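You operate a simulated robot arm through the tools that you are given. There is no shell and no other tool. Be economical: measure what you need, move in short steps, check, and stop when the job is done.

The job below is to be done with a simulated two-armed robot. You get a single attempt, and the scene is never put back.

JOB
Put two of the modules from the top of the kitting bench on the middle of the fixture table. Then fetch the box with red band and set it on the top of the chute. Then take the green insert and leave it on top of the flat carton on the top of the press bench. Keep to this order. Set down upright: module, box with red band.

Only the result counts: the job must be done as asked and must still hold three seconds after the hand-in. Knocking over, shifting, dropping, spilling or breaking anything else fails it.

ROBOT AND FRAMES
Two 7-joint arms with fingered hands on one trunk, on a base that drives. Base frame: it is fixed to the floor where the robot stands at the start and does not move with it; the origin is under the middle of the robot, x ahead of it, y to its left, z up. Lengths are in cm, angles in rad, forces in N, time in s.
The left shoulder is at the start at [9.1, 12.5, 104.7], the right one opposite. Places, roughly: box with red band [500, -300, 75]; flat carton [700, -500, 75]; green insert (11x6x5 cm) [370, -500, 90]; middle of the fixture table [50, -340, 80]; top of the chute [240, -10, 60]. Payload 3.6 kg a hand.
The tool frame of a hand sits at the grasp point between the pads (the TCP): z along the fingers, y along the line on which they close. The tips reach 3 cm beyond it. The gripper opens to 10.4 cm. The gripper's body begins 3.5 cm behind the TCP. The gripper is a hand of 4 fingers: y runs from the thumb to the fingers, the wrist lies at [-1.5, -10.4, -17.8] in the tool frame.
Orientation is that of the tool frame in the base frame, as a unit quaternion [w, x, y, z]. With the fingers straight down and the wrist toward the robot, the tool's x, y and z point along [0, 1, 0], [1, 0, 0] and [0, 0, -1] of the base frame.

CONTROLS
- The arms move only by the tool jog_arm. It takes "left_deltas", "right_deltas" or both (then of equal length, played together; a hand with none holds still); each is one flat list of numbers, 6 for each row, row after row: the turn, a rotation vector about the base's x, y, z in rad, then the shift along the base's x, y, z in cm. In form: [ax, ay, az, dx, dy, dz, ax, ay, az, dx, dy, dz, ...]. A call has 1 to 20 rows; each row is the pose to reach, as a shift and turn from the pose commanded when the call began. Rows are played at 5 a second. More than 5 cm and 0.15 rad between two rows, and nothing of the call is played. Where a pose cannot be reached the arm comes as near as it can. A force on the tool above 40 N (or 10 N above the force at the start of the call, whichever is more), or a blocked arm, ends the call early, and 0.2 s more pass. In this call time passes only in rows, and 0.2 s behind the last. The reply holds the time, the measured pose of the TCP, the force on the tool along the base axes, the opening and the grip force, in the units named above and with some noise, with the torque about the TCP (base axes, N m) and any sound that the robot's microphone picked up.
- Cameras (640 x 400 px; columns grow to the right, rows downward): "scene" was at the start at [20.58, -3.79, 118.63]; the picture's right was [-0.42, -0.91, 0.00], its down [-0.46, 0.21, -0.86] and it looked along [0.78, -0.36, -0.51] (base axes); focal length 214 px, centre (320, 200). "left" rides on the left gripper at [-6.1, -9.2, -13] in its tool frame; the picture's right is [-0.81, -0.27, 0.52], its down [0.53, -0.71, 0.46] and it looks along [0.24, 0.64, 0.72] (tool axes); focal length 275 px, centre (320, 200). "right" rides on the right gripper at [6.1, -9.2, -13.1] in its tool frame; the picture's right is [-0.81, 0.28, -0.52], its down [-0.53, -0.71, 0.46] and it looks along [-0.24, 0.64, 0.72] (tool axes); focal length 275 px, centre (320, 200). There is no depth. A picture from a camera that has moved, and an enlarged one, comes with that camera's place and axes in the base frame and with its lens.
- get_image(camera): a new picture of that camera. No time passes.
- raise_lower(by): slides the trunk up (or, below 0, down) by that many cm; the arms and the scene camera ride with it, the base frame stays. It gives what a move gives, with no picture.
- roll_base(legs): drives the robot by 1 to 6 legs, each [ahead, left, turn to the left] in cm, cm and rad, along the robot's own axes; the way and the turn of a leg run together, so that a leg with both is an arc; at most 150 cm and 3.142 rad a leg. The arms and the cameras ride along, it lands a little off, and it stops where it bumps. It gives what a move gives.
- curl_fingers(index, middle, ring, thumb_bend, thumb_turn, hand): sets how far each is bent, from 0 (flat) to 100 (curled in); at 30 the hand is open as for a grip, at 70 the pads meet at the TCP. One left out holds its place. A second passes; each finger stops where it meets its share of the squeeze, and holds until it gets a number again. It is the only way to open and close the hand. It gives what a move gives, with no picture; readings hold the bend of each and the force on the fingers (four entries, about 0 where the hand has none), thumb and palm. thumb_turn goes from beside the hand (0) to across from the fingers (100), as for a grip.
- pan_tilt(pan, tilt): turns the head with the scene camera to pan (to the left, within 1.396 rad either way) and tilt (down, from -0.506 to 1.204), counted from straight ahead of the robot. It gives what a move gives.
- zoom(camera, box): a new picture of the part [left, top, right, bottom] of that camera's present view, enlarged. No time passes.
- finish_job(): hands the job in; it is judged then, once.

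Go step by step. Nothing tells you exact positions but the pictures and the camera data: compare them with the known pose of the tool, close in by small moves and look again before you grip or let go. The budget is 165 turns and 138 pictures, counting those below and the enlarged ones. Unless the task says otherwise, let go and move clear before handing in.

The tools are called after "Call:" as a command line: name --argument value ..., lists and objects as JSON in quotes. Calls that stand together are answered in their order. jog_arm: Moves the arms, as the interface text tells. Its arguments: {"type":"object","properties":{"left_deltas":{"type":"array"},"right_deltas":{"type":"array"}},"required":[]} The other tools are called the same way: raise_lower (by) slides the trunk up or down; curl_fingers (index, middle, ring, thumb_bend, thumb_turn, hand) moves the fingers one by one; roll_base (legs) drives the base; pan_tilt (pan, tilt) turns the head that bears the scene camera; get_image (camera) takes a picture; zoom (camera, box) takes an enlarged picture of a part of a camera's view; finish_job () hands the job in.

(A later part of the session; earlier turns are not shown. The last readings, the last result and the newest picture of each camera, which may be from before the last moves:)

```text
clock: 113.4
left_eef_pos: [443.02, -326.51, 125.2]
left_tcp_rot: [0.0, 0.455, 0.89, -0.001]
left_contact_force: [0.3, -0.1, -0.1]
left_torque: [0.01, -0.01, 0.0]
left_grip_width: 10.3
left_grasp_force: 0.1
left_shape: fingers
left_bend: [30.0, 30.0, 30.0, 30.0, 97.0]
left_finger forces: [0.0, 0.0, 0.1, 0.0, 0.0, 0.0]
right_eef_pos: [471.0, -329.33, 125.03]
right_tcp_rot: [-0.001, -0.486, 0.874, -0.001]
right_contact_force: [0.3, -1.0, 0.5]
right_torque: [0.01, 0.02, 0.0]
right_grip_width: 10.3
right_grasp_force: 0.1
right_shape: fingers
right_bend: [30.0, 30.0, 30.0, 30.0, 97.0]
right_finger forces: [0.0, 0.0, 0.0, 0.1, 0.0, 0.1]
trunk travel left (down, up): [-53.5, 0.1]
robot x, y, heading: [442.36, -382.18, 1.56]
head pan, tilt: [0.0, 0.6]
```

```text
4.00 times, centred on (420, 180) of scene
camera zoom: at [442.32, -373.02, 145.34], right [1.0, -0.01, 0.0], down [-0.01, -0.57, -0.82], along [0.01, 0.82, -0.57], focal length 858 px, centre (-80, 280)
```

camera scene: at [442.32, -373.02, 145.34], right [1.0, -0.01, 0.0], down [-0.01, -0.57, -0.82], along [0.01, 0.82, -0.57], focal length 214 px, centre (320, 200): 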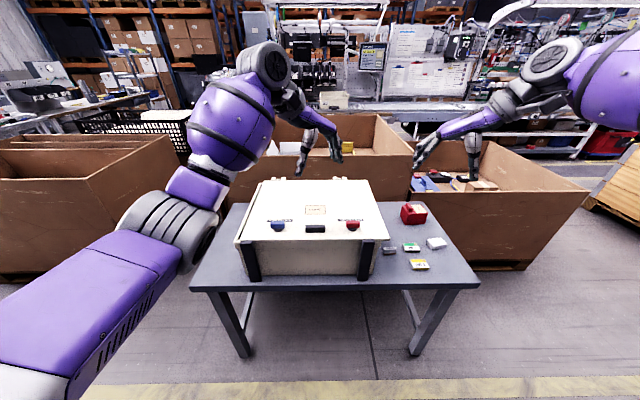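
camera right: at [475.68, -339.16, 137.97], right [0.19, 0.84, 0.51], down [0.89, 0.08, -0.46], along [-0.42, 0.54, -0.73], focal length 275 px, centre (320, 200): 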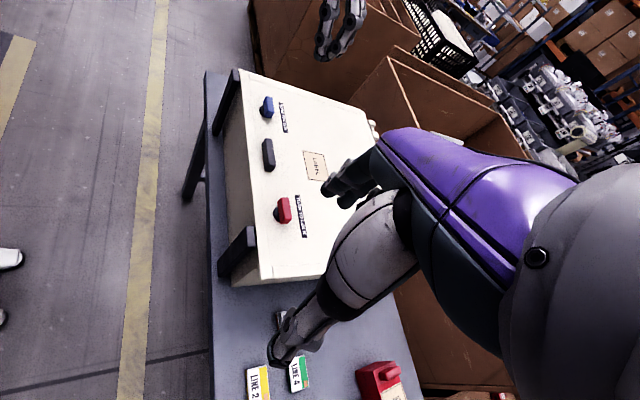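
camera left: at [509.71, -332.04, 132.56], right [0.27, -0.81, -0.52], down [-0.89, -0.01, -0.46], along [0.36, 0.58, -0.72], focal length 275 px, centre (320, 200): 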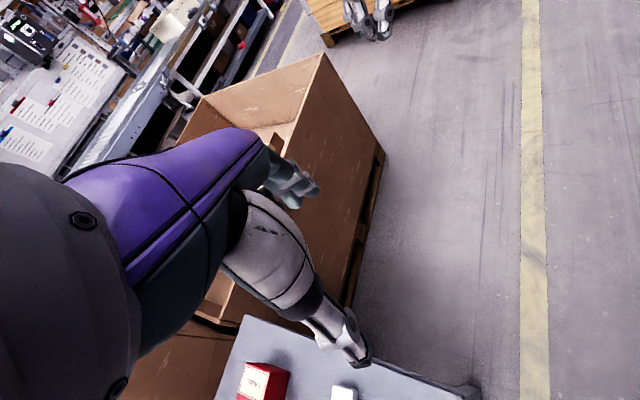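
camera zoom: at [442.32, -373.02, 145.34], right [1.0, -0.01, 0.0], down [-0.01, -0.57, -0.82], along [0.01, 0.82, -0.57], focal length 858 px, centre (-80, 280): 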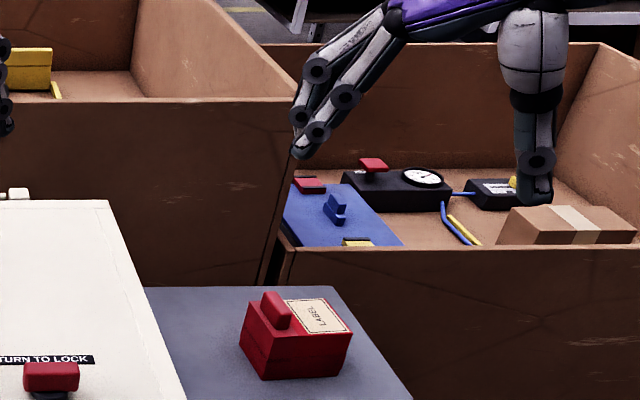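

The box isn't in plain sight; it may be behind or inside the white case. I'll get closer and use the wrist cameras to look behind it.

Call:
roll_base --legs '[[26, 0, 0]]'

Call:
jog_arm --left_deltas '[0, 0, 0, -1, 4, 0, 0, 0, 0, -2, 8, 0, 0, 0, 0, -3, 12, 0]' --right_deltas '[0, 0, 0, 2, 4, 0, 0, 0, 0, 5, 8, 0, 0, 0, 0, 8, 12, 0]'

Call:
get_image --camera "left"

Call:
get_image --camera "right"

```text
clock: 115.3
left_eef_pos: [443.4, -300.19, 125.52]
left_tcp_rot: [0.0, 0.456, 0.89, -0.001]
left_contact_force: [-0.4, 0.3, -0.3]
left_torque: [0.0, -0.02, -0.01]
left_grip_width: 10.3
left_grasp_force: 0.0
left_shape: fingers
left_bend: [30.0, 30.0, 30.0, 30.0, 97.0]
left_finger forces: [0.0, 0.0, 0.0, 0.0, 0.0, 0.0]
right_eef_pos: [471.48, -303.0, 125.3]
right_tcp_rot: [-0.001, -0.485, 0.874, 0.001]
right_contact_force: [0.4, -0.1, 0.3]
right_torque: [0.01, -0.04, 0.03]
right_grip_width: 10.28
right_grasp_force: 0.1
right_shape: fingers
right_bend: [30.0, 30.0, 30.0, 30.0, 97.0]
right_finger forces: [0.0, 0.0, 0.0, 0.1, 0.1, 0.0]
trunk travel left (down, up): [-53.5, 0.1]
robot x, y, heading: [442.56, -355.76, 1.553]
head pan, tilt: [0.0, 0.6]
```

```text
clock: 116.1
left_eef_pos: [440.95, -291.64, 125.04]
left_tcp_rot: [-0.001, 0.456, 0.89, 0.001]
left_contact_force: [-0.1, -0.6, 0.4]
left_torque: [-0.03, 0.0, 0.0]
left_grip_width: 10.31
left_grasp_force: 0.1
left_shape: fingers
left_bend: [30.0, 30.0, 30.0, 30.0, 98.0]
left_finger forces: [0.0, 0.0, 0.0, 0.1, 0.0, 0.1]
left hand out of reach, approached as far as the arm can: row 3
right_eef_pos: [476.58, -297.7, 124.26]
right_tcp_rot: [0.0, -0.487, 0.874, 0.002]
right_contact_force: [0.6, -0.7, 0.1]
right_torque: [-0.01, 0.0, 0.04]
right_grip_width: 10.3
right_grasp_force: 0.0
right_shape: fingers
right_bend: [30.0, 30.0, 30.0, 30.0, 97.0]
right_finger forces: [0.0, 0.0, 0.0, 0.1, 0.0, 0.1]
right hand out of reach, approached as far as the arm can: row 2, 3
trunk travel left (down, up): [-53.5, 0.1]
robot x, y, heading: [442.59, -355.77, 1.557]
head pan, tilt: [0.0, 0.6]
```

```text
77 pictures are left
camera left: at [437.12, -301.98, 138.09], right [0.25, -0.82, -0.52], down [-0.89, 0.02, -0.46], along [0.38, 0.58, -0.72], focal length 275 px, centre (320, 200)
```

left: 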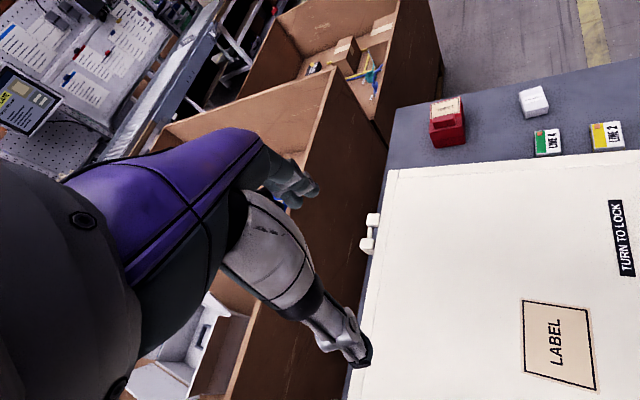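

```text
76 pictures are left
camera right: at [481.13, -307.73, 137.1], right [0.19, 0.83, 0.52], down [0.89, 0.08, -0.46], along [-0.42, 0.55, -0.72], focal length 275 px, centre (320, 200)
```

right: 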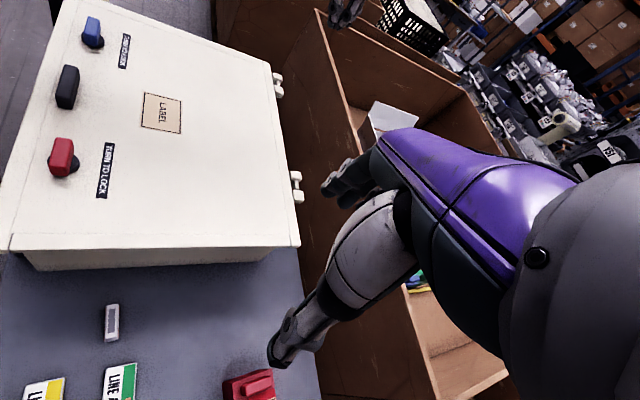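

Nothing is hidden behind the case. Before considering its inside, I'll check the benches across the aisle for a red-banded box and for the later targets.

Call:
jog_arm --left_deltas '[0, 0, 0, 0, -4, 0, 0, 0, 0, 0, -8, 0]' --right_deltas '[0, 0, 0, -2, -4, 0, 0, 0, 0, -5, -8, 0]'

Call:
roll_base --legs '[[-26, 0, 0], [0, 0, -1.55]]'

Call:
pan_tilt --pan -0.75 --tilt 0.35

Call:
get_image --camera "scene"

```text
clock: 116.7
left_eef_pos: [440.86, -300.01, 124.97]
left_tcp_rot: [0.0, 0.454, 0.891, 0.001]
left_contact_force: [-0.2, -0.6, -0.9]
left_torque: [0.01, 0.0, 0.03]
left_grip_width: 10.3
left_grasp_force: 0.2
left_shape: fingers
left_bend: [30.0, 30.0, 30.0, 30.0, 98.0]
left_finger forces: [0.1, 0.1, 0.0, 0.1, 0.0, 0.0]
right_eef_pos: [471.51, -305.58, 124.45]
right_tcp_rot: [0.0, -0.485, 0.875, 0.001]
right_contact_force: [-0.5, 0.8, 0.3]
right_torque: [0.03, -0.03, -0.03]
right_grip_width: 10.34
right_grasp_force: 0.0
right_shape: fingers
right_bend: [30.0, 30.0, 30.0, 30.0, 97.0]
right_finger forces: [0.0, 0.0, 0.0, 0.1, 0.1, 0.1]
trunk travel left (down, up): [-53.5, 0.1]
robot x, y, heading: [442.57, -355.84, 1.557]
head pan, tilt: [0.0, 0.6]
```

```text
clock: 122.4
left_eef_pos: [498.11, -379.37, 124.75]
left_tcp_rot: [0.0, 0.95, 0.311, 0.0]
left_contact_force: [-0.2, -0.5, 0.0]
left_torque: [0.02, 0.02, 0.03]
left_grip_width: 10.29
left_grasp_force: 0.0
left_shape: fingers
left_bend: [30.0, 30.0, 30.0, 30.0, 98.0]
left_finger forces: [0.0, 0.0, 0.0, 0.0, 0.1, 0.0]
right_eef_pos: [492.59, -409.99, 124.28]
right_tcp_rot: [0.0, 0.271, 0.963, 0.001]
right_contact_force: [0.0, 0.4, 0.4]
right_torque: [0.03, 0.03, 0.01]
right_grip_width: 10.3
right_grasp_force: 0.1
right_shape: fingers
right_bend: [30.0, 30.0, 30.0, 30.0, 97.0]
right_finger forces: [0.0, 0.0, 0.1, 0.1, 0.0, 0.1]
trunk travel left (down, up): [-53.5, 0.1]
robot x, y, heading: [442.21, -381.52, -0.007]
head pan, tilt: [0.0, 0.6]
```

```text
clock: 123.5
left_eef_pos: [498.17, -379.41, 124.82]
left_tcp_rot: [0.0, 0.95, 0.311, 0.0]
left_contact_force: [-0.6, 0.9, -0.3]
left_torque: [0.01, 0.0, 0.04]
left_grip_width: 10.3
left_grasp_force: 0.0
left_shape: fingers
left_bend: [30.0, 30.0, 30.0, 30.0, 98.0]
left_finger forces: [0.0, 0.0, 0.0, 0.0, 0.0, 0.1]
right_eef_pos: [492.67, -409.92, 124.21]
right_tcp_rot: [0.001, 0.27, 0.963, 0.001]
right_contact_force: [-0.2, 0.0, -1.0]
right_torque: [0.0, 0.01, -0.02]
right_grip_width: 10.33
right_grasp_force: 0.0
right_shape: fingers
right_bend: [30.0, 30.0, 30.0, 30.0, 97.0]
right_finger forces: [0.0, 0.1, 0.0, 0.0, 0.0, 0.0]
trunk travel left (down, up): [-53.5, 0.1]
robot x, y, heading: [442.1, -381.43, -0.006]
head pan, tilt: [-0.75, 0.351]
```

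```text
75 pictures are left
camera scene: at [449.16, -387.87, 147.64], right [-0.69, -0.73, 0.0], down [-0.25, 0.24, -0.94], along [0.68, -0.65, -0.34], focal length 214 px, centre (320, 200)
```

scene: 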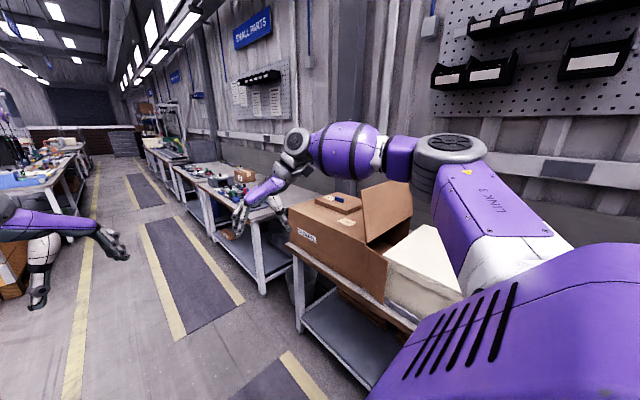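

I need to calibrate how accurate the hints are, so I'll look at the green insert's area near [370,-500], across the aisle.

Call:
roll_base --legs '[[-70, 0, 0], [0, 25, 0], [0, 0, -1.57]]'

Call:
pan_tilt --pan 0 --tilt 0.45

Call:
get_image --camera "scene"

```text
clock: 132.5
left_eef_pos: [374.28, -412.09, 124.78]
left_tcp_rot: [0.0, 0.892, -0.452, -0.001]
left_contact_force: [-0.2, 0.1, -0.1]
left_torque: [-0.03, -0.05, 0.0]
left_grip_width: 10.32
left_grasp_force: 0.0
left_shape: fingers
left_bend: [30.0, 30.0, 30.0, 30.0, 98.0]
left_finger forces: [0.0, 0.0, 0.0, 0.0, 0.0, 0.1]
right_eef_pos: [343.77, -406.46, 124.25]
right_tcp_rot: [0.0, 0.872, 0.489, 0.0]
right_contact_force: [0.7, -0.2, 0.1]
right_torque: [-0.01, 0.04, 0.01]
right_grip_width: 10.31
right_grasp_force: 0.0
right_shape: fingers
right_bend: [30.0, 30.0, 30.0, 30.0, 97.0]
right_finger forces: [0.1, 0.1, 0.0, 0.0, 0.0, 0.0]
trunk travel left (down, up): [-53.5, 0.1]
robot x, y, heading: [372.23, -355.96, -1.581]
head pan, tilt: [-0.75, 0.351]
```

```text
clock: 133.6
left_eef_pos: [374.39, -412.01, 124.75]
left_tcp_rot: [0.0, 0.892, -0.452, 0.0]
left_contact_force: [0.5, 1.2, 0.6]
left_torque: [0.02, 0.0, 0.01]
left_grip_width: 10.3
left_grasp_force: 0.0
left_shape: fingers
left_bend: [30.0, 30.0, 30.0, 30.0, 98.0]
left_finger forces: [0.1, 0.1, 0.0, 0.1, 0.0, 0.1]
right_eef_pos: [343.78, -406.52, 124.31]
right_tcp_rot: [0.001, 0.872, 0.489, 0.0]
right_contact_force: [0.8, 0.7, -0.1]
right_torque: [-0.01, 0.01, 0.0]
right_grip_width: 10.31
right_grasp_force: 0.1
right_shape: fingers
right_bend: [30.0, 30.0, 30.0, 30.0, 97.0]
right_finger forces: [0.0, 0.0, 0.1, 0.0, 0.0, 0.1]
trunk travel left (down, up): [-53.5, 0.1]
robot x, y, heading: [372.2, -355.8, -1.573]
head pan, tilt: [0.0, 0.45]
```

```text
74 pictures are left
camera scene: at [372.24, -365.49, 146.72], right [-1.0, 0.01, 0.0], down [0.0, 0.44, -0.9], along [-0.01, -0.9, -0.44], focal length 214 px, centre (320, 200)
```

scene: 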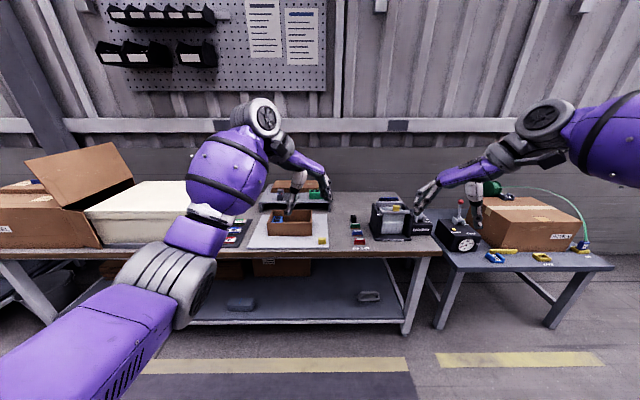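

Call:
zoom --camera "scene" --box '[210, 160, 450, 270]'

Call:
get_image --camera "left"

```text
2.67 times, centred on (330, 215) of scene
camera zoom: at [372.24, -365.49, 146.72], right [-1.0, 0.01, 0.0], down [0.0, 0.44, -0.9], along [-0.01, -0.9, -0.44], focal length 572 px, centre (293, 160)
```

zoom: 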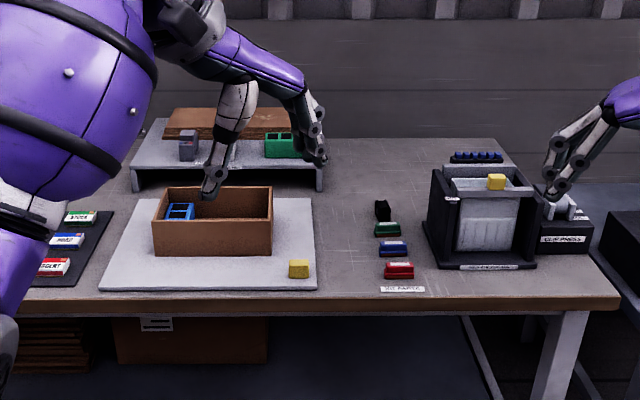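

```text
72 pictures are left
camera left: at [378.11, -401.63, 137.93], right [-0.26, 0.82, -0.52], down [0.89, -0.01, -0.46], along [-0.38, -0.58, -0.72], focal length 275 px, centre (320, 200)
```

left: 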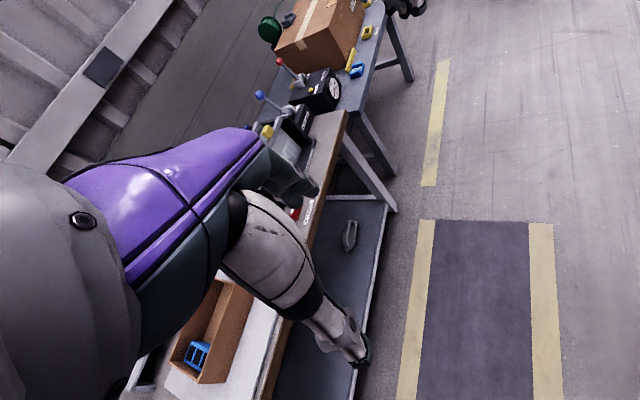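

The green insert is at about [373,-488,91], so the hints are good to roughly 10 cm. The red box must then be at the right end of that small table, and the red case with the label is the best candidate. I'll go back for a close look.

Call:
roll_base --legs '[[0, 0, 1.571], [112, -15, 0], [0, 0, 1.571]]'

Call:
get_image --camera "scene"

```text
clock: 147.2
left_eef_pos: [480.75, -311.09, 124.72]
left_tcp_rot: [0.0, 0.43, 0.903, 0.0]
left_contact_force: [0.9, -0.5, 0.7]
left_torque: [0.0, 0.02, -0.05]
left_grip_width: 10.29
left_grasp_force: 0.0
left_shape: fingers
left_bend: [30.0, 30.0, 30.0, 30.0, 98.0]
left_finger forces: [0.0, 0.1, 0.1, 0.1, 0.0, 0.0]
right_eef_pos: [511.53, -315.06, 124.24]
right_tcp_rot: [-0.002, -0.51, 0.86, 0.001]
right_contact_force: [0.5, 1.0, 0.5]
right_torque: [0.0, 0.02, -0.01]
right_grip_width: 10.29
right_grasp_force: 0.1
right_shape: fingers
right_bend: [30.0, 30.0, 30.0, 30.0, 97.0]
right_finger forces: [0.0, 0.0, 0.1, 0.0, 0.0, 0.0]
trunk travel left (down, up): [-53.5, 0.1]
robot x, y, heading: [485.67, -367.14, 1.612]
head pan, tilt: [0.0, 0.45]
```

```text
71 pictures are left
camera scene: at [485.18, -357.6, 146.72], right [1.0, 0.04, 0.0], down [0.02, -0.43, -0.9], along [-0.04, 0.9, -0.44], focal length 214 px, centre (320, 200)
```

scene: 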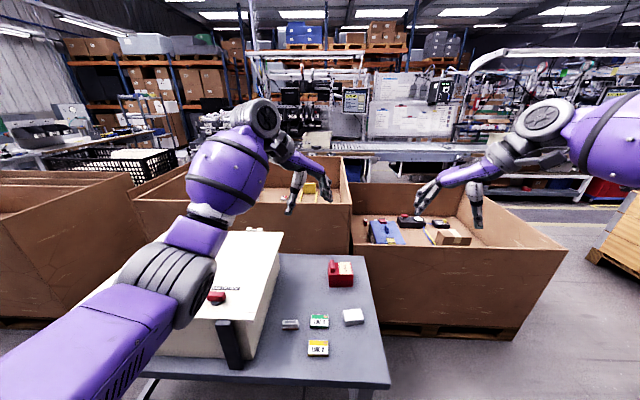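

Call:
zoom --camera "scene" --box '[310, 250, 380, 294]'

Call:
zoom --camera "scene" --box '[350, 200, 420, 244]'

```text
9.09 times, centred on (345, 272) of scene
camera zoom: at [485.18, -357.6, 146.72], right [1.0, 0.04, 0.0], down [0.02, -0.43, -0.9], along [-0.04, 0.9, -0.44], focal length 1950 px, centre (93, -454)
```

zoom: 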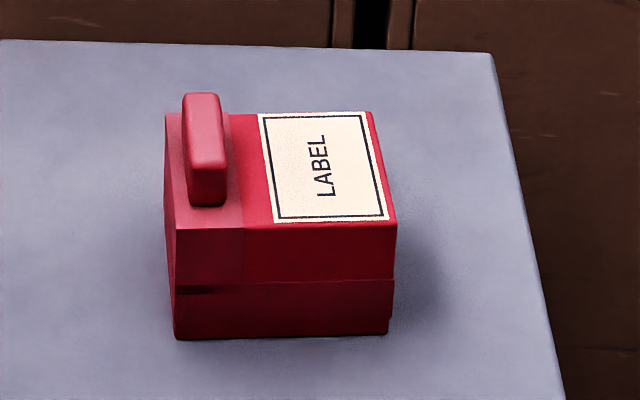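

```text
9.09 times, centred on (385, 222) of scene
camera zoom: at [485.18, -357.6, 146.72], right [1.0, 0.04, 0.0], down [0.02, -0.43, -0.9], along [-0.04, 0.9, -0.44], focal length 1950 px, centre (-271, 0)
```

zoom: 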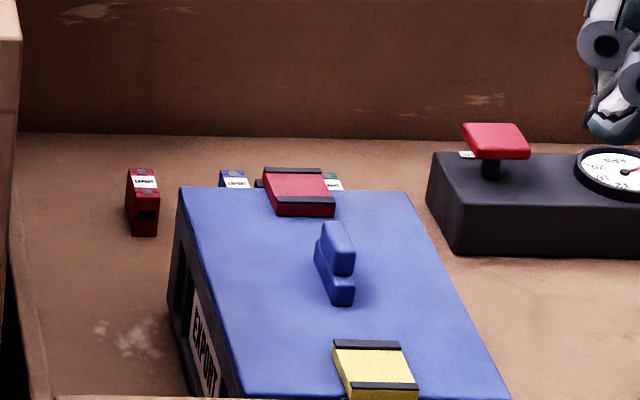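

Call:
jog_arm --left_deltas '[0, 0, 0, -3, 3, -4, 0, 0, 0, -6, 6, -8, 0, 0, 0, -9, 9, -12, 0, 0, 0, -9, 10, -16]'

Call:
zoom --camera "left" --box '[320, 60, 560, 260]'

Call:
zoom --camera "right" --box '[160, 180, 400, 380]'

```text
refused: row 1 steps farther than a row can; nothing moved
```

```text
2.00 times, centred on (440, 160) of left
camera zoom: at [477.52, -321.6, 137.94], right [0.3, -0.8, -0.52], down [-0.89, -0.04, -0.46], along [0.35, 0.6, -0.72], focal length 551 px, centre (80, 280)
```

zoom: 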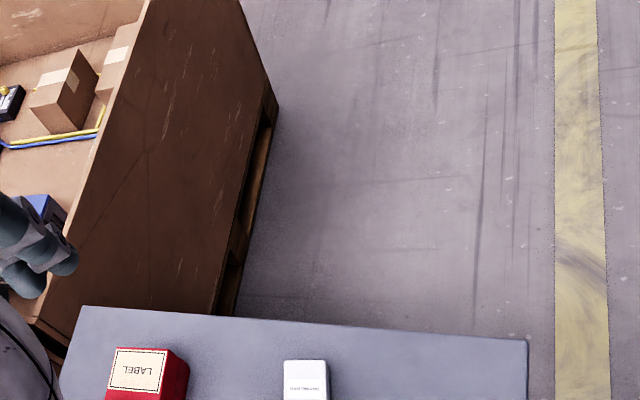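

```text
2.00 times, centred on (280, 280) of right
camera zoom: at [516.73, -324.76, 137.16], right [0.15, 0.84, 0.52], down [0.88, 0.13, -0.46], along [-0.45, 0.52, -0.72], focal length 551 px, centre (400, 40)
```

zoom: 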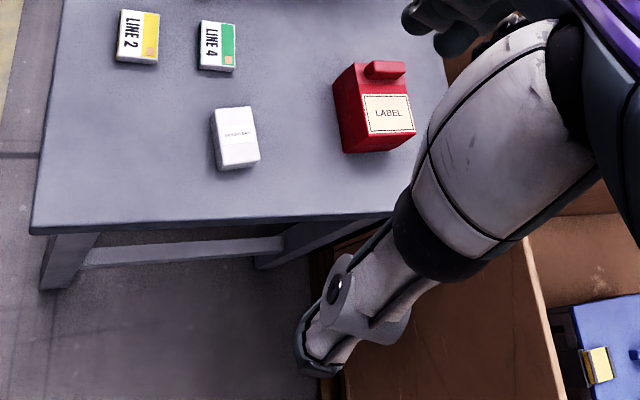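

I'll bring the right hand's camera closer for a detailed look at the red case.

Call:
jog_arm --right_deltas '[0, 0, 0, 0.6, 2.8, -3, 0, 0, 0, 1.2, 5.6, -6, 0, 0, 0, 1.8, 8.4, -9, 0, 0, 0, 2.4, 11.2, -12, 0, 0, 0, 3, 14, -15, 0, 0, 0, 3.6, 16.8, -18, 0, 0, 0, 4.2, 19, -21]'

Call:
get_image --camera "right"

```text
clock: 148.8
left_eef_pos: [480.74, -311.29, 124.92]
left_tcp_rot: [0.001, 0.43, 0.903, 0.0]
left_contact_force: [-0.4, -0.8, 0.4]
left_torque: [0.0, -0.03, 0.01]
left_grip_width: 10.28
left_grasp_force: 0.0
left_shape: fingers
left_bend: [30.0, 30.0, 30.0, 30.0, 98.0]
left_finger forces: [0.1, 0.0, 0.1, 0.0, 0.0, 0.0]
right_eef_pos: [511.34, -307.65, 111.51]
right_tcp_rot: [0.0, -0.509, 0.861, 0.0]
right_contact_force: [-0.3, 0.0, -0.5]
right_torque: [0.01, 0.0, -0.03]
right_grip_width: 10.31
right_grasp_force: 0.1
right_shape: fingers
right_bend: [30.0, 30.0, 30.0, 30.0, 97.0]
right_finger forces: [0.0, 0.1, 0.0, 0.1, 0.0, 0.0]
right hand out of reach, approached as far as the arm can: row 4, 5, 6, 7
trunk travel left (down, up): [-53.5, 0.1]
robot x, y, heading: [485.64, -367.09, 1.613]
head pan, tilt: [0.0, 0.45]
```

```text
66 pictures are left
camera right: at [516.41, -317.32, 124.31], right [0.15, 0.84, 0.52], down [0.88, 0.13, -0.45], along [-0.45, 0.52, -0.72], focal length 275 px, centre (320, 200)
```

right: 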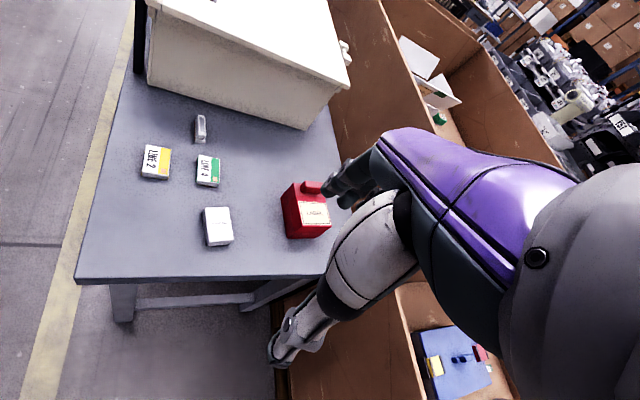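

Call:
raise_lower --by -18

Call:
zoom --camera "right" --box '[120, 80, 360, 230]'

Call:
zoom --camera "right" --box '[240, 120, 360, 220]'

```text
clock: 150.8
left_eef_pos: [480.81, -311.1, 106.77]
left_tcp_rot: [0.0, 0.429, 0.903, 0.0]
left_contact_force: [-0.8, 0.5, 0.6]
left_torque: [-0.05, 0.0, 0.0]
left_grip_width: 10.3
left_grasp_force: 0.1
left_shape: fingers
left_bend: [30.0, 30.0, 30.0, 30.0, 98.0]
left_finger forces: [0.0, 0.0, 0.1, 0.1, 0.0, 0.0]
right_eef_pos: [510.62, -307.39, 93.55]
right_tcp_rot: [0.0, -0.511, 0.86, 0.002]
right_contact_force: [0.1, 0.4, -0.2]
right_torque: [-0.01, -0.02, -0.01]
right_grip_width: 10.3
right_grasp_force: 0.1
right_shape: fingers
right_bend: [30.0, 30.0, 30.0, 30.0, 97.0]
right_finger forces: [0.0, 0.0, 0.0, 0.0, 0.0, 0.0]
trunk travel left (down, up): [-35.5, 18.1]
robot x, y, heading: [485.55, -366.97, 1.613]
head pan, tilt: [0.0, 0.45]
```

```text
2.67 times, centred on (240, 155) of right
camera zoom: at [515.76, -317.06, 106.5], right [0.15, 0.84, 0.52], down [0.88, 0.13, -0.46], along [-0.45, 0.52, -0.72], focal length 734 px, centre (533, 320)
```

zoom: 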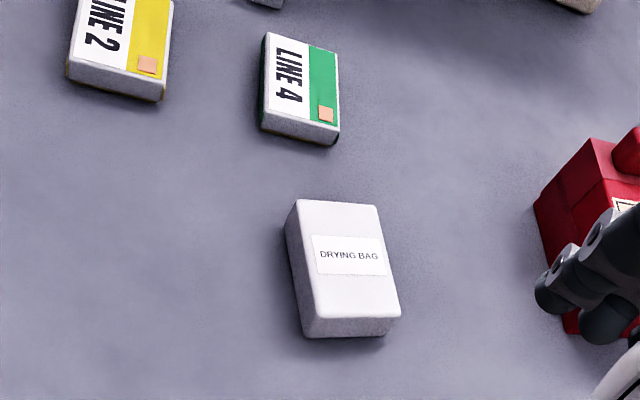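

```text
4.00 times, centred on (300, 170) of right
camera zoom: at [515.76, -317.06, 106.5], right [0.15, 0.84, 0.52], down [0.88, 0.13, -0.46], along [-0.45, 0.52, -0.72], focal length 1101 px, centre (400, 320)
```

zoom: 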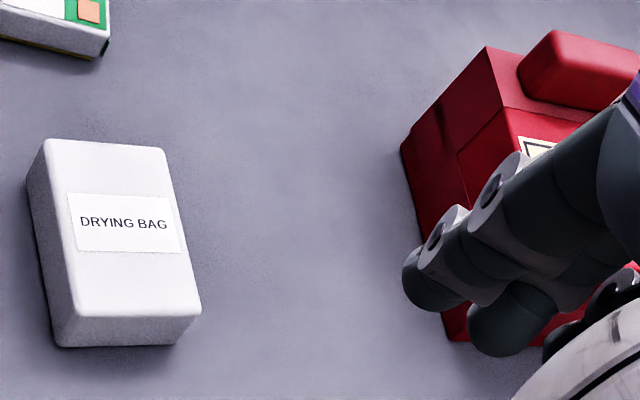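

The red case matches the hint [500,-300,75], since it is about 10.5×7.4×6 cm at [491,-286]. It may be the box itself or a lidded holder, so I'll come closer and grip its upper half to find out.

Call:
raise_lower --by 5

Call:
roll_base --legs '[[16, 12, -0.04]]'

Call:
pan_tilt --pan -0.25 --tilt 0.75

Call:
get_image --camera "scene"

```text
clock: 151.7
left_eef_pos: [480.82, -311.06, 111.69]
left_tcp_rot: [0.001, 0.429, 0.903, -0.001]
left_contact_force: [0.1, 0.4, 0.1]
left_torque: [-0.01, -0.01, 0.03]
left_grip_width: 10.31
left_grasp_force: 0.1
left_shape: fingers
left_bend: [30.0, 30.0, 30.0, 30.0, 98.0]
left_finger forces: [0.0, 0.0, 0.0, 0.0, 0.0, 0.0]
right_eef_pos: [510.72, -307.37, 98.49]
right_tcp_rot: [0.0, -0.511, 0.86, 0.0]
right_contact_force: [-0.1, -0.1, 0.2]
right_torque: [0.01, -0.03, 0.0]
right_grip_width: 10.31
right_grasp_force: 0.1
right_shape: fingers
right_bend: [30.0, 30.0, 30.0, 30.0, 97.0]
right_finger forces: [0.0, 0.0, 0.1, 0.0, 0.0, 0.1]
trunk travel left (down, up): [-40.5, 13.1]
robot x, y, heading: [485.81, -367.51, 1.61]
head pan, tilt: [0.0, 0.45]
```

```text
clock: 153.3
left_eef_pos: [470.9, -294.9, 111.78]
left_tcp_rot: [0.0, 0.448, 0.894, -0.001]
left_contact_force: [0.6, -0.3, -0.8]
left_torque: [-0.01, 0.0, -0.03]
left_grip_width: 10.31
left_grasp_force: 0.0
left_shape: fingers
left_bend: [30.0, 30.0, 30.0, 30.0, 98.0]
left_finger forces: [0.0, 0.0, 0.1, 0.1, 0.1, 0.0]
right_eef_pos: [500.87, -292.42, 98.57]
right_tcp_rot: [-0.001, -0.494, 0.87, 0.001]
right_contact_force: [0.4, -0.4, -0.2]
right_torque: [0.02, -0.03, -0.03]
right_grip_width: 10.31
right_grasp_force: 0.0
right_shape: fingers
right_bend: [30.0, 30.0, 30.0, 30.0, 97.0]
right_finger forces: [0.1, 0.1, 0.1, 0.0, 0.1, 0.0]
trunk travel left (down, up): [-40.5, 13.1]
robot x, y, heading: [473.46, -351.36, 1.574]
head pan, tilt: [0.0, 0.45]
```

```text
clock: 154.1
left_eef_pos: [470.94, -294.94, 111.76]
left_tcp_rot: [0.0, 0.447, 0.895, 0.0]
left_contact_force: [-0.1, -0.1, 0.1]
left_torque: [0.04, 0.01, 0.01]
left_grip_width: 10.3
left_grasp_force: 0.0
left_shape: fingers
left_bend: [30.0, 30.0, 30.0, 30.0, 98.0]
left_finger forces: [0.1, 0.0, 0.0, 0.1, 0.0, 0.1]
right_eef_pos: [500.85, -292.43, 98.55]
right_tcp_rot: [-0.001, -0.494, 0.869, 0.001]
right_contact_force: [-0.5, -0.3, -0.4]
right_torque: [0.02, 0.0, -0.02]
right_grip_width: 10.31
right_grasp_force: 0.0
right_shape: fingers
right_bend: [30.0, 30.0, 30.0, 30.0, 97.0]
right_finger forces: [0.0, 0.0, 0.0, 0.1, 0.1, 0.1]
trunk travel left (down, up): [-40.5, 13.1]
robot x, y, heading: [473.47, -351.15, 1.576]
head pan, tilt: [-0.25, 0.75]
```

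```text
63 pictures are left
camera scene: at [475.52, -333.63, 129.64], right [0.97, -0.24, 0.0], down [-0.17, -0.66, -0.73], along [0.18, 0.71, -0.68], focal length 214 px, centre (320, 200)
```

scene: 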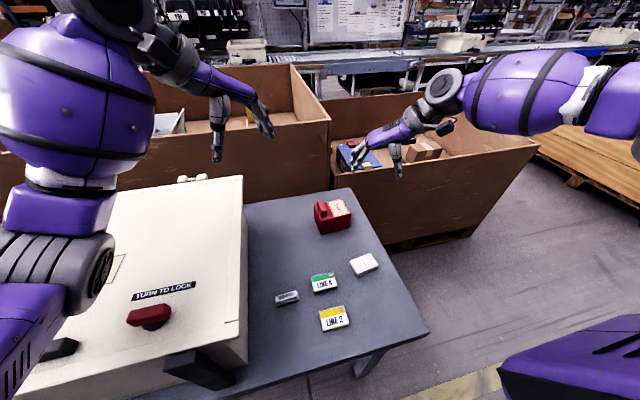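

Call:
jog_arm --right_deltas '[0, 0, -0.147, -1.35, 0.9, -0.8, 0, 0, -0.294, -2.7, 1.8, -1.6, 0, 0, -0.441, -4.05, 2.7, -2.4, 0, 0, -0.588, -5.4, 3.6, -3.2, 0, 0, -0.735, -6.75, 4.5, -4, 0, 0, -0.882, -8.1, 5.4, -4.8, 0, 0, -1.03, -9.4, 6.2, -5.6]'

Call:
get_image --camera "right"

Call:
zoom --camera "scene" --box '[240, 130, 480, 280]'

```text
clock: 155.7
left_eef_pos: [470.97, -295.08, 111.71]
left_tcp_rot: [0.0, 0.447, 0.895, 0.0]
left_contact_force: [0.0, 0.1, 0.4]
left_torque: [0.03, 0.0, 0.0]
left_grip_width: 10.27
left_grasp_force: 0.1
left_shape: fingers
left_bend: [30.0, 30.0, 30.0, 30.0, 98.0]
left_finger forces: [0.1, 0.0, 0.1, 0.1, 0.1, 0.0]
right_eef_pos: [491.49, -285.94, 93.07]
right_tcp_rot: [0.001, -0.001, 1.0, 0.001]
right_contact_force: [0.2, 0.2, -0.3]
right_torque: [-0.01, 0.01, -0.02]
right_grip_width: 10.3
right_grasp_force: 0.0
right_shape: fingers
right_bend: [30.0, 30.0, 30.0, 30.0, 97.0]
right_finger forces: [0.0, 0.0, 0.0, 0.0, 0.0, 0.1]
trunk travel left (down, up): [-40.5, 13.1]
robot x, y, heading: [473.76, -350.91, 1.573]
head pan, tilt: [-0.25, 0.75]
```

```text
62 pictures are left
camera right: at [485.32, -295.07, 105.91], right [0.81, 0.28, 0.52], down [0.53, -0.71, -0.46], along [0.24, 0.65, -0.72], focal length 275 px, centre (320, 200)
```

right: 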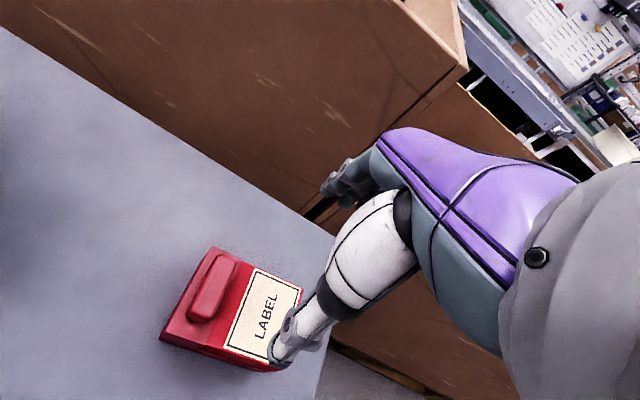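

```text
2.67 times, centred on (360, 205) of scene
camera zoom: at [475.49, -333.58, 129.63], right [0.97, -0.24, 0.0], down [-0.17, -0.66, -0.73], along [0.18, 0.71, -0.68], focal length 572 px, centre (213, 187)
```

zoom: 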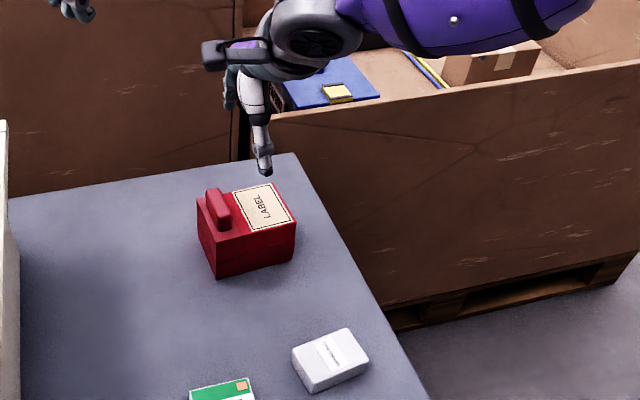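

Call:
jog_arm --right_deltas '[0, 0, 0, -0.5, -1.3, 0, 0, 0, 0, -0.5, -1.3, -4, 0, 0, 0, -0.5, -1.3, -7.5]'

Call:
get_image --camera "right"

Call:
zoom --camera "scene" --box '[270, 160, 430, 260]'

```text
clock: 156.5
left_eef_pos: [470.86, -294.96, 111.7]
left_tcp_rot: [0.0, 0.447, 0.894, 0.0]
left_contact_force: [-0.1, -0.5, 1.2]
left_torque: [0.0, -0.01, 0.0]
left_grip_width: 10.29
left_grasp_force: 0.1
left_shape: fingers
left_bend: [30.0, 30.0, 30.0, 30.0, 98.0]
left_finger forces: [0.0, 0.1, 0.1, 0.0, 0.1, 0.0]
right_eef_pos: [490.97, -287.37, 85.47]
right_tcp_rot: [0.0, -0.002, 1.0, 0.0]
right_contact_force: [0.6, -0.3, 0.6]
right_torque: [-0.02, 0.03, -0.01]
right_grip_width: 10.32
right_grasp_force: 0.0
right_shape: fingers
right_bend: [30.0, 30.0, 30.0, 30.0, 97.0]
right_finger forces: [0.0, 0.2, 0.0, 0.0, 0.0, 0.1]
trunk travel left (down, up): [-40.5, 13.1]
robot x, y, heading: [473.42, -351.25, 1.573]
head pan, tilt: [-0.25, 0.75]
```

```text
60 pictures are left
camera right: at [484.81, -296.47, 98.45], right [0.81, 0.28, 0.52], down [0.53, -0.71, -0.46], along [0.24, 0.65, -0.72], focal length 275 px, centre (320, 200)
```

right: 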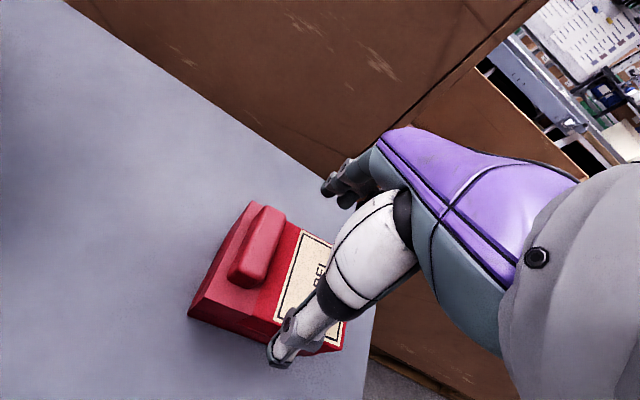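

```text
4.00 times, centred on (350, 210) of scene
camera zoom: at [475.53, -333.62, 129.63], right [0.97, -0.24, 0.0], down [-0.17, -0.66, -0.73], along [0.18, 0.71, -0.68], focal length 858 px, centre (200, 160)
```

zoom: 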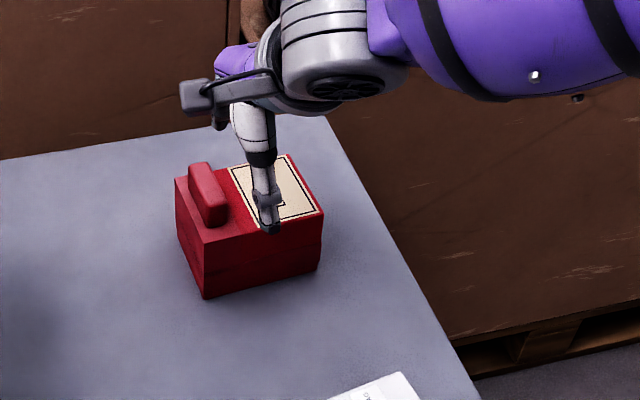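

The two camera estimates disagree about the box's y position, so I'll zoom before going lower.

Call:
zoom --camera "right" --box '[160, 180, 400, 380]'

```text
2.00 times, centred on (280, 280) of right
camera zoom: at [484.81, -296.47, 98.45], right [0.81, 0.28, 0.52], down [0.53, -0.71, -0.46], along [0.24, 0.65, -0.72], focal length 551 px, centre (400, 40)
```

zoom: 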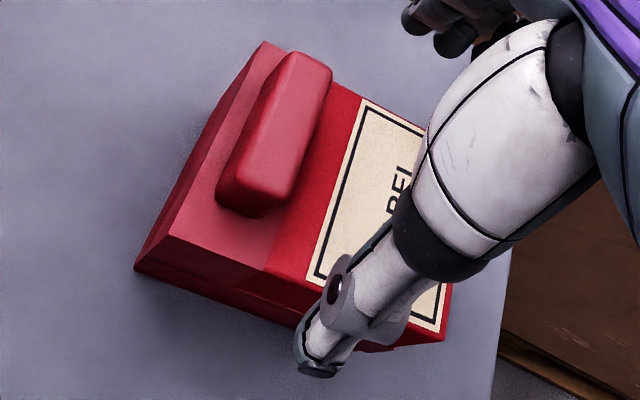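

Box recalculated as x 486–495.5, y −292 to −286, z 74.5–82.5. I'll shift −1.7 in y, then descend a little.

Call:
jog_arm --right_deltas '[0, 0, 0, 0, -1.7, 0.5, 0, 0, 0, 0, -1.7, -1.2, 0, 0, 0, 0, -1.7, -2.6]'

Call:
get_image --camera "right"

Call:
zoom --camera "scene" --box '[270, 160, 430, 260]'

```text
clock: 157.3
left_eef_pos: [470.88, -294.97, 111.77]
left_tcp_rot: [0.001, 0.448, 0.894, 0.0]
left_contact_force: [-0.1, 0.0, 0.4]
left_torque: [-0.02, 0.02, 0.0]
left_grip_width: 10.31
left_grasp_force: 0.0
left_shape: fingers
left_bend: [30.0, 30.0, 30.0, 30.0, 98.0]
left_finger forces: [0.1, 0.0, 0.1, 0.1, 0.1, 0.0]
right_eef_pos: [491.15, -289.11, 82.86]
right_tcp_rot: [0.0, 0.0, 1.0, 0.001]
right_contact_force: [-0.1, -0.1, 0.6]
right_torque: [0.02, 0.01, -0.01]
right_grip_width: 10.31
right_grasp_force: 0.0
right_shape: fingers
right_bend: [30.0, 30.0, 30.0, 30.0, 97.0]
right_finger forces: [0.0, 0.0, 0.0, 0.0, 0.1, 0.1]
trunk travel left (down, up): [-40.5, 13.1]
robot x, y, heading: [473.64, -351.14, 1.577]
head pan, tilt: [-0.25, 0.75]
```

```text
57 pictures are left
camera right: at [484.96, -298.23, 95.74], right [0.81, 0.28, 0.52], down [0.53, -0.71, -0.46], along [0.24, 0.65, -0.72], focal length 275 px, centre (320, 200)
```

right: 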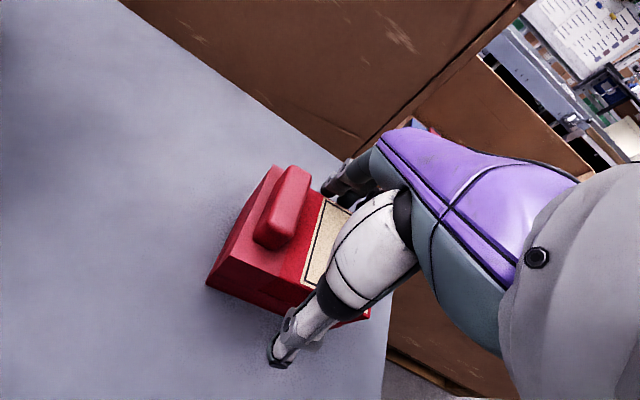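

```text
4.00 times, centred on (350, 210) of scene
camera zoom: at [475.54, -333.63, 129.64], right [0.97, -0.24, 0.0], down [-0.17, -0.66, -0.73], along [0.18, 0.71, -0.68], focal length 858 px, centre (200, 160)
```

zoom: 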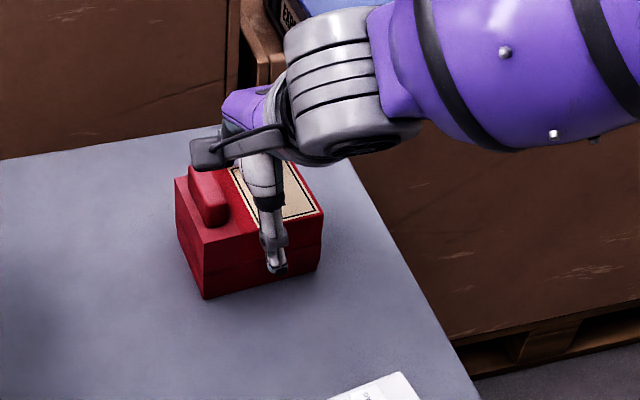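

The hand straddles the top of the red case. I'll close gently and lift a little to see what moves.

Call:
jog_arm --right_deltas '[0, 0, 0, 0, 0, -0.6]'

Call:
curl_fingers --hand "right" --index 70 --middle 70 --ring 70 --thumb_bend 70

Call:
jog_arm --right_deltas '[0, 0, 0, 0, 0, 0.5, 0, 0, 0, 0, 0, 1, 0, 0, 0, 0, 0, 2]'

Call:
zoom --camera "scene" --box '[270, 160, 430, 260]'

```text
clock: 157.7
left_eef_pos: [470.82, -294.97, 111.77]
left_tcp_rot: [0.001, 0.447, 0.894, 0.0]
left_contact_force: [0.5, 0.7, -0.3]
left_torque: [0.0, 0.0, -0.02]
left_grip_width: 10.31
left_grasp_force: 0.1
left_shape: fingers
left_bend: [30.0, 30.0, 30.0, 30.0, 98.0]
left_finger forces: [0.0, 0.0, 0.1, 0.1, 0.0, 0.0]
right_eef_pos: [491.03, -289.02, 82.19]
right_tcp_rot: [0.0, -0.001, 1.0, 0.001]
right_contact_force: [0.4, 0.2, -0.1]
right_torque: [0.0, 0.0, 0.03]
right_grip_width: 10.34
right_grasp_force: 0.1
right_shape: fingers
right_bend: [30.0, 30.0, 30.0, 30.0, 97.0]
right_finger forces: [0.0, 0.0, 0.0, 0.0, 0.0, 0.0]
trunk travel left (down, up): [-40.5, 13.1]
robot x, y, heading: [473.72, -350.69, 1.576]
head pan, tilt: [-0.25, 0.75]
```

```text
clock: 158.7
left_eef_pos: [470.89, -294.93, 111.8]
left_tcp_rot: [0.0, 0.447, 0.895, 0.0]
left_contact_force: [0.0, 0.2, -0.1]
left_torque: [0.02, -0.01, 0.0]
left_grip_width: 10.31
left_grasp_force: 0.1
left_shape: fingers
left_bend: [30.0, 30.0, 30.0, 30.0, 98.0]
left_finger forces: [0.0, 0.0, 0.0, 0.0, 0.1, 0.0]
right_eef_pos: [491.03, -289.07, 82.16]
right_tcp_rot: [0.0, -0.002, 1.0, 0.0]
right_contact_force: [-0.4, 1.2, 2.4]
right_torque: [0.31, -0.05, 0.06]
right_grip_width: 7.15
right_grasp_force: 27.3
right_shape: fingers
right_bend: [56.0, 59.0, 60.0, 36.0, 93.0]
right_finger forces: [10.3, 10.1, 8.2, 0.1, 25.6, 0.1]
trunk travel left (down, up): [-40.5, 13.1]
robot x, y, heading: [473.01, -350.71, 1.574]
head pan, tilt: [-0.25, 0.75]
```

```text
clock: 159.5
left_eef_pos: [470.8, -294.96, 111.74]
left_tcp_rot: [0.0, 0.447, 0.895, 0.0]
left_contact_force: [0.0, 0.4, 0.5]
left_torque: [-0.01, -0.01, 0.0]
left_grip_width: 10.31
left_grasp_force: 0.1
left_shape: fingers
left_bend: [30.0, 30.0, 30.0, 30.0, 98.0]
left_finger forces: [0.0, 0.0, 0.0, 0.1, 0.1, 0.1]
right_eef_pos: [490.94, -289.23, 84.25]
right_tcp_rot: [0.0, -0.002, 1.0, 0.001]
right_contact_force: [-0.8, -0.5, -2.8]
right_torque: [0.05, -0.01, -0.01]
right_grip_width: 7.14
right_grasp_force: 26.3
right_shape: fingers
right_bend: [56.0, 60.0, 60.0, 36.0, 93.0]
right_finger forces: [9.7, 9.2, 7.7, 0.0, 26.4, 0.0]
trunk travel left (down, up): [-40.5, 13.1]
robot x, y, heading: [473.86, -350.97, 1.578]
head pan, tilt: [-0.25, 0.75]
```

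```text
4.00 times, centred on (350, 210) of scene
camera zoom: at [475.52, -333.62, 129.63], right [0.97, -0.24, 0.0], down [-0.17, -0.66, -0.73], along [0.18, 0.71, -0.68], focal length 858 px, centre (200, 160)
```

zoom: 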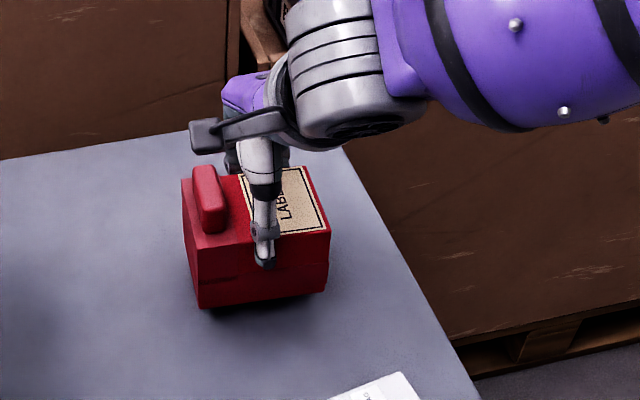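

The whole case lifts as one light body of about 0.25 kg. I'll raise it more and look beneath and at its other sides.

Call:
jog_arm --right_deltas '[0, 0, 0, 0, 0, 4, 0, 0, 0, 0, 0, 8, 0, 0, 0, 0, 0, 12]'

Call:
zoom --camera "scene" --box '[250, 110, 410, 290]'

Call:
get_image --camera "left"

```text
clock: 160.3
left_eef_pos: [470.91, -295.03, 111.84]
left_tcp_rot: [0.0, 0.447, 0.895, 0.0]
left_contact_force: [-0.5, -0.2, 0.0]
left_torque: [0.03, 0.02, -0.02]
left_grip_width: 10.29
left_grasp_force: 0.1
left_shape: fingers
left_bend: [30.0, 30.0, 30.0, 30.0, 98.0]
left_finger forces: [0.1, 0.0, 0.0, 0.1, 0.0, 0.1]
right_eef_pos: [490.79, -289.15, 96.08]
right_tcp_rot: [0.0, -0.001, 1.0, 0.0]
right_contact_force: [-0.1, -0.4, -3.9]
right_torque: [0.06, -0.01, 0.01]
right_grip_width: 7.14
right_grasp_force: 25.8
right_shape: fingers
right_bend: [56.0, 60.0, 60.0, 36.0, 93.0]
right_finger forces: [9.6, 9.3, 7.7, 0.1, 26.2, 0.0]
trunk travel left (down, up): [-40.5, 13.1]
robot x, y, heading: [473.45, -350.66, 1.577]
head pan, tilt: [-0.25, 0.75]
```

```text
2.22 times, centred on (330, 200) of scene
camera zoom: at [475.49, -333.66, 129.64], right [0.97, -0.24, 0.0], down [-0.17, -0.66, -0.73], along [0.18, 0.71, -0.68], focal length 477 px, centre (298, 200)
```

zoom: 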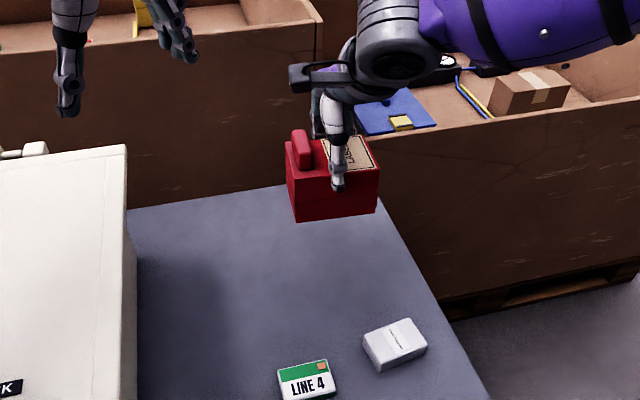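

```text
53 pictures are left
camera left: at [467.18, -305.36, 124.96], right [0.27, -0.81, -0.52], down [-0.89, 0.0, -0.46], along [0.37, 0.58, -0.72], focal length 275 px, centre (320, 200)
```

left: 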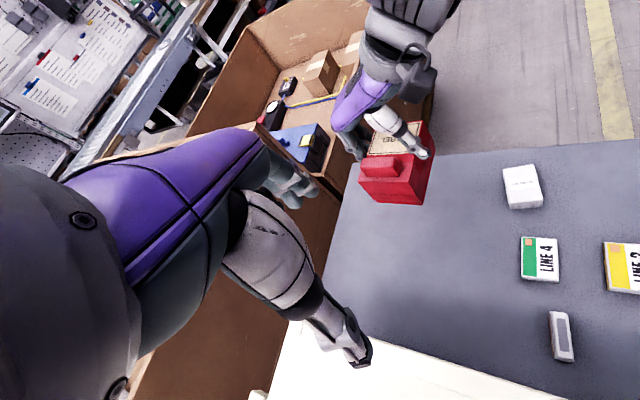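

Nothing lies beneath it, and it's the only loose red box, right at the hinted place, so I take it as the box with the red band. Next I'll carry it to the chute at about [240,-10,60]: raise, back out, turn, and drive back up the aisle.

Call:
raise_lower --by 13

Call:
roll_base --legs '[[-38, 0, 0], [0, 0, 1.57], [150, 0, 0], [105, 0, 0], [0, 0, -1.57]]'

Call:
pan_tilt --pan 0 --tilt 0.3

Call:
get_image --camera "scene"

```text
clock: 161.9
left_eef_pos: [470.98, -294.94, 124.63]
left_tcp_rot: [0.0, 0.447, 0.895, 0.0]
left_contact_force: [-0.3, 0.5, 0.1]
left_torque: [0.01, 0.0, 0.02]
left_grip_width: 10.33
left_grasp_force: 0.0
left_shape: fingers
left_bend: [30.0, 30.0, 30.0, 30.0, 98.0]
left_finger forces: [0.0, 0.0, 0.0, 0.0, 0.0, 0.0]
right_eef_pos: [490.96, -289.23, 112.32]
right_tcp_rot: [-0.001, -0.002, 1.0, 0.027]
right_contact_force: [0.0, 0.1, -2.6]
right_torque: [0.01, 0.01, 0.01]
right_grip_width: 7.11
right_grasp_force: 26.6
right_shape: fingers
right_bend: [56.0, 60.0, 60.0, 36.0, 93.0]
right_finger forces: [9.5, 9.2, 7.6, 0.0, 26.1, 0.0]
trunk travel left (down, up): [-53.5, 0.1]
robot x, y, heading: [473.44, -350.85, 1.575]
head pan, tilt: [-0.25, 0.75]
```

```text
clock: 184.0
left_eef_pos: [216.74, -330.36, 124.85]
left_tcp_rot: [-0.001, 0.455, 0.891, 0.0]
left_contact_force: [0.4, -1.1, 0.4]
left_torque: [-0.01, 0.01, 0.01]
left_grip_width: 10.28
left_grasp_force: 0.1
left_shape: fingers
left_bend: [30.0, 30.0, 30.0, 30.0, 98.0]
left_finger forces: [0.0, 0.0, 0.0, 0.0, 0.0, 0.0]
right_eef_pos: [236.88, -324.83, 112.5]
right_tcp_rot: [0.001, 0.006, 1.0, 0.027]
right_contact_force: [-0.2, 0.1, -3.3]
right_torque: [0.03, -0.02, 0.0]
right_grip_width: 7.04
right_grasp_force: 24.6
right_shape: fingers
right_bend: [57.0, 61.0, 61.0, 36.0, 93.0]
right_finger forces: [9.1, 8.6, 7.1, 0.0, 24.6, 0.0]
trunk travel left (down, up): [-53.5, 0.1]
robot x, y, heading: [218.84, -386.33, 1.56]
head pan, tilt: [-0.25, 0.75]
```

```text
clock: 184.9
left_eef_pos: [216.72, -330.27, 124.76]
left_tcp_rot: [0.0, 0.455, 0.891, -0.001]
left_contact_force: [-0.5, -0.5, -0.1]
left_torque: [-0.01, 0.02, 0.04]
left_grip_width: 10.27
left_grasp_force: 0.1
left_shape: fingers
left_bend: [30.0, 30.0, 30.0, 30.0, 98.0]
left_finger forces: [0.1, 0.0, 0.0, 0.0, 0.1, 0.1]
right_eef_pos: [236.96, -324.82, 112.49]
right_tcp_rot: [0.0, 0.006, 1.0, 0.028]
right_contact_force: [-1.0, 0.5, -2.1]
right_torque: [0.02, -0.04, 0.01]
right_grip_width: 7.02
right_grasp_force: 24.3
right_shape: fingers
right_bend: [57.0, 61.0, 61.0, 36.0, 93.0]
right_finger forces: [9.1, 8.6, 7.2, 0.0, 24.6, 0.0]
trunk travel left (down, up): [-53.5, 0.1]
robot x, y, heading: [218.66, -386.68, 1.56]
head pan, tilt: [0.0, 0.3]
```

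```text
52 pictures are left
camera scene: at [218.66, -376.79, 148.1], right [1.0, -0.01, 0.0], down [0.0, -0.3, -0.95], along [0.01, 0.95, -0.3], focal length 214 px, centre (320, 200)
```

scene: 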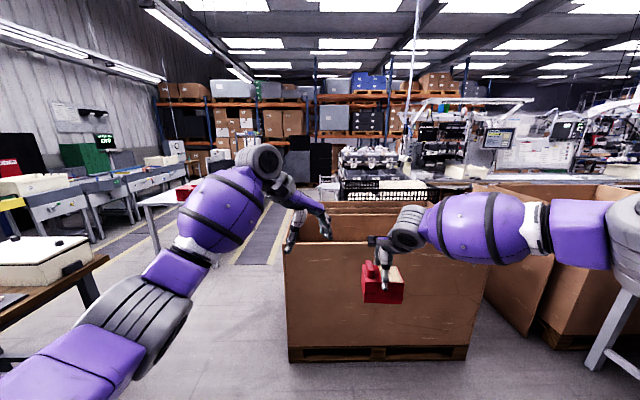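

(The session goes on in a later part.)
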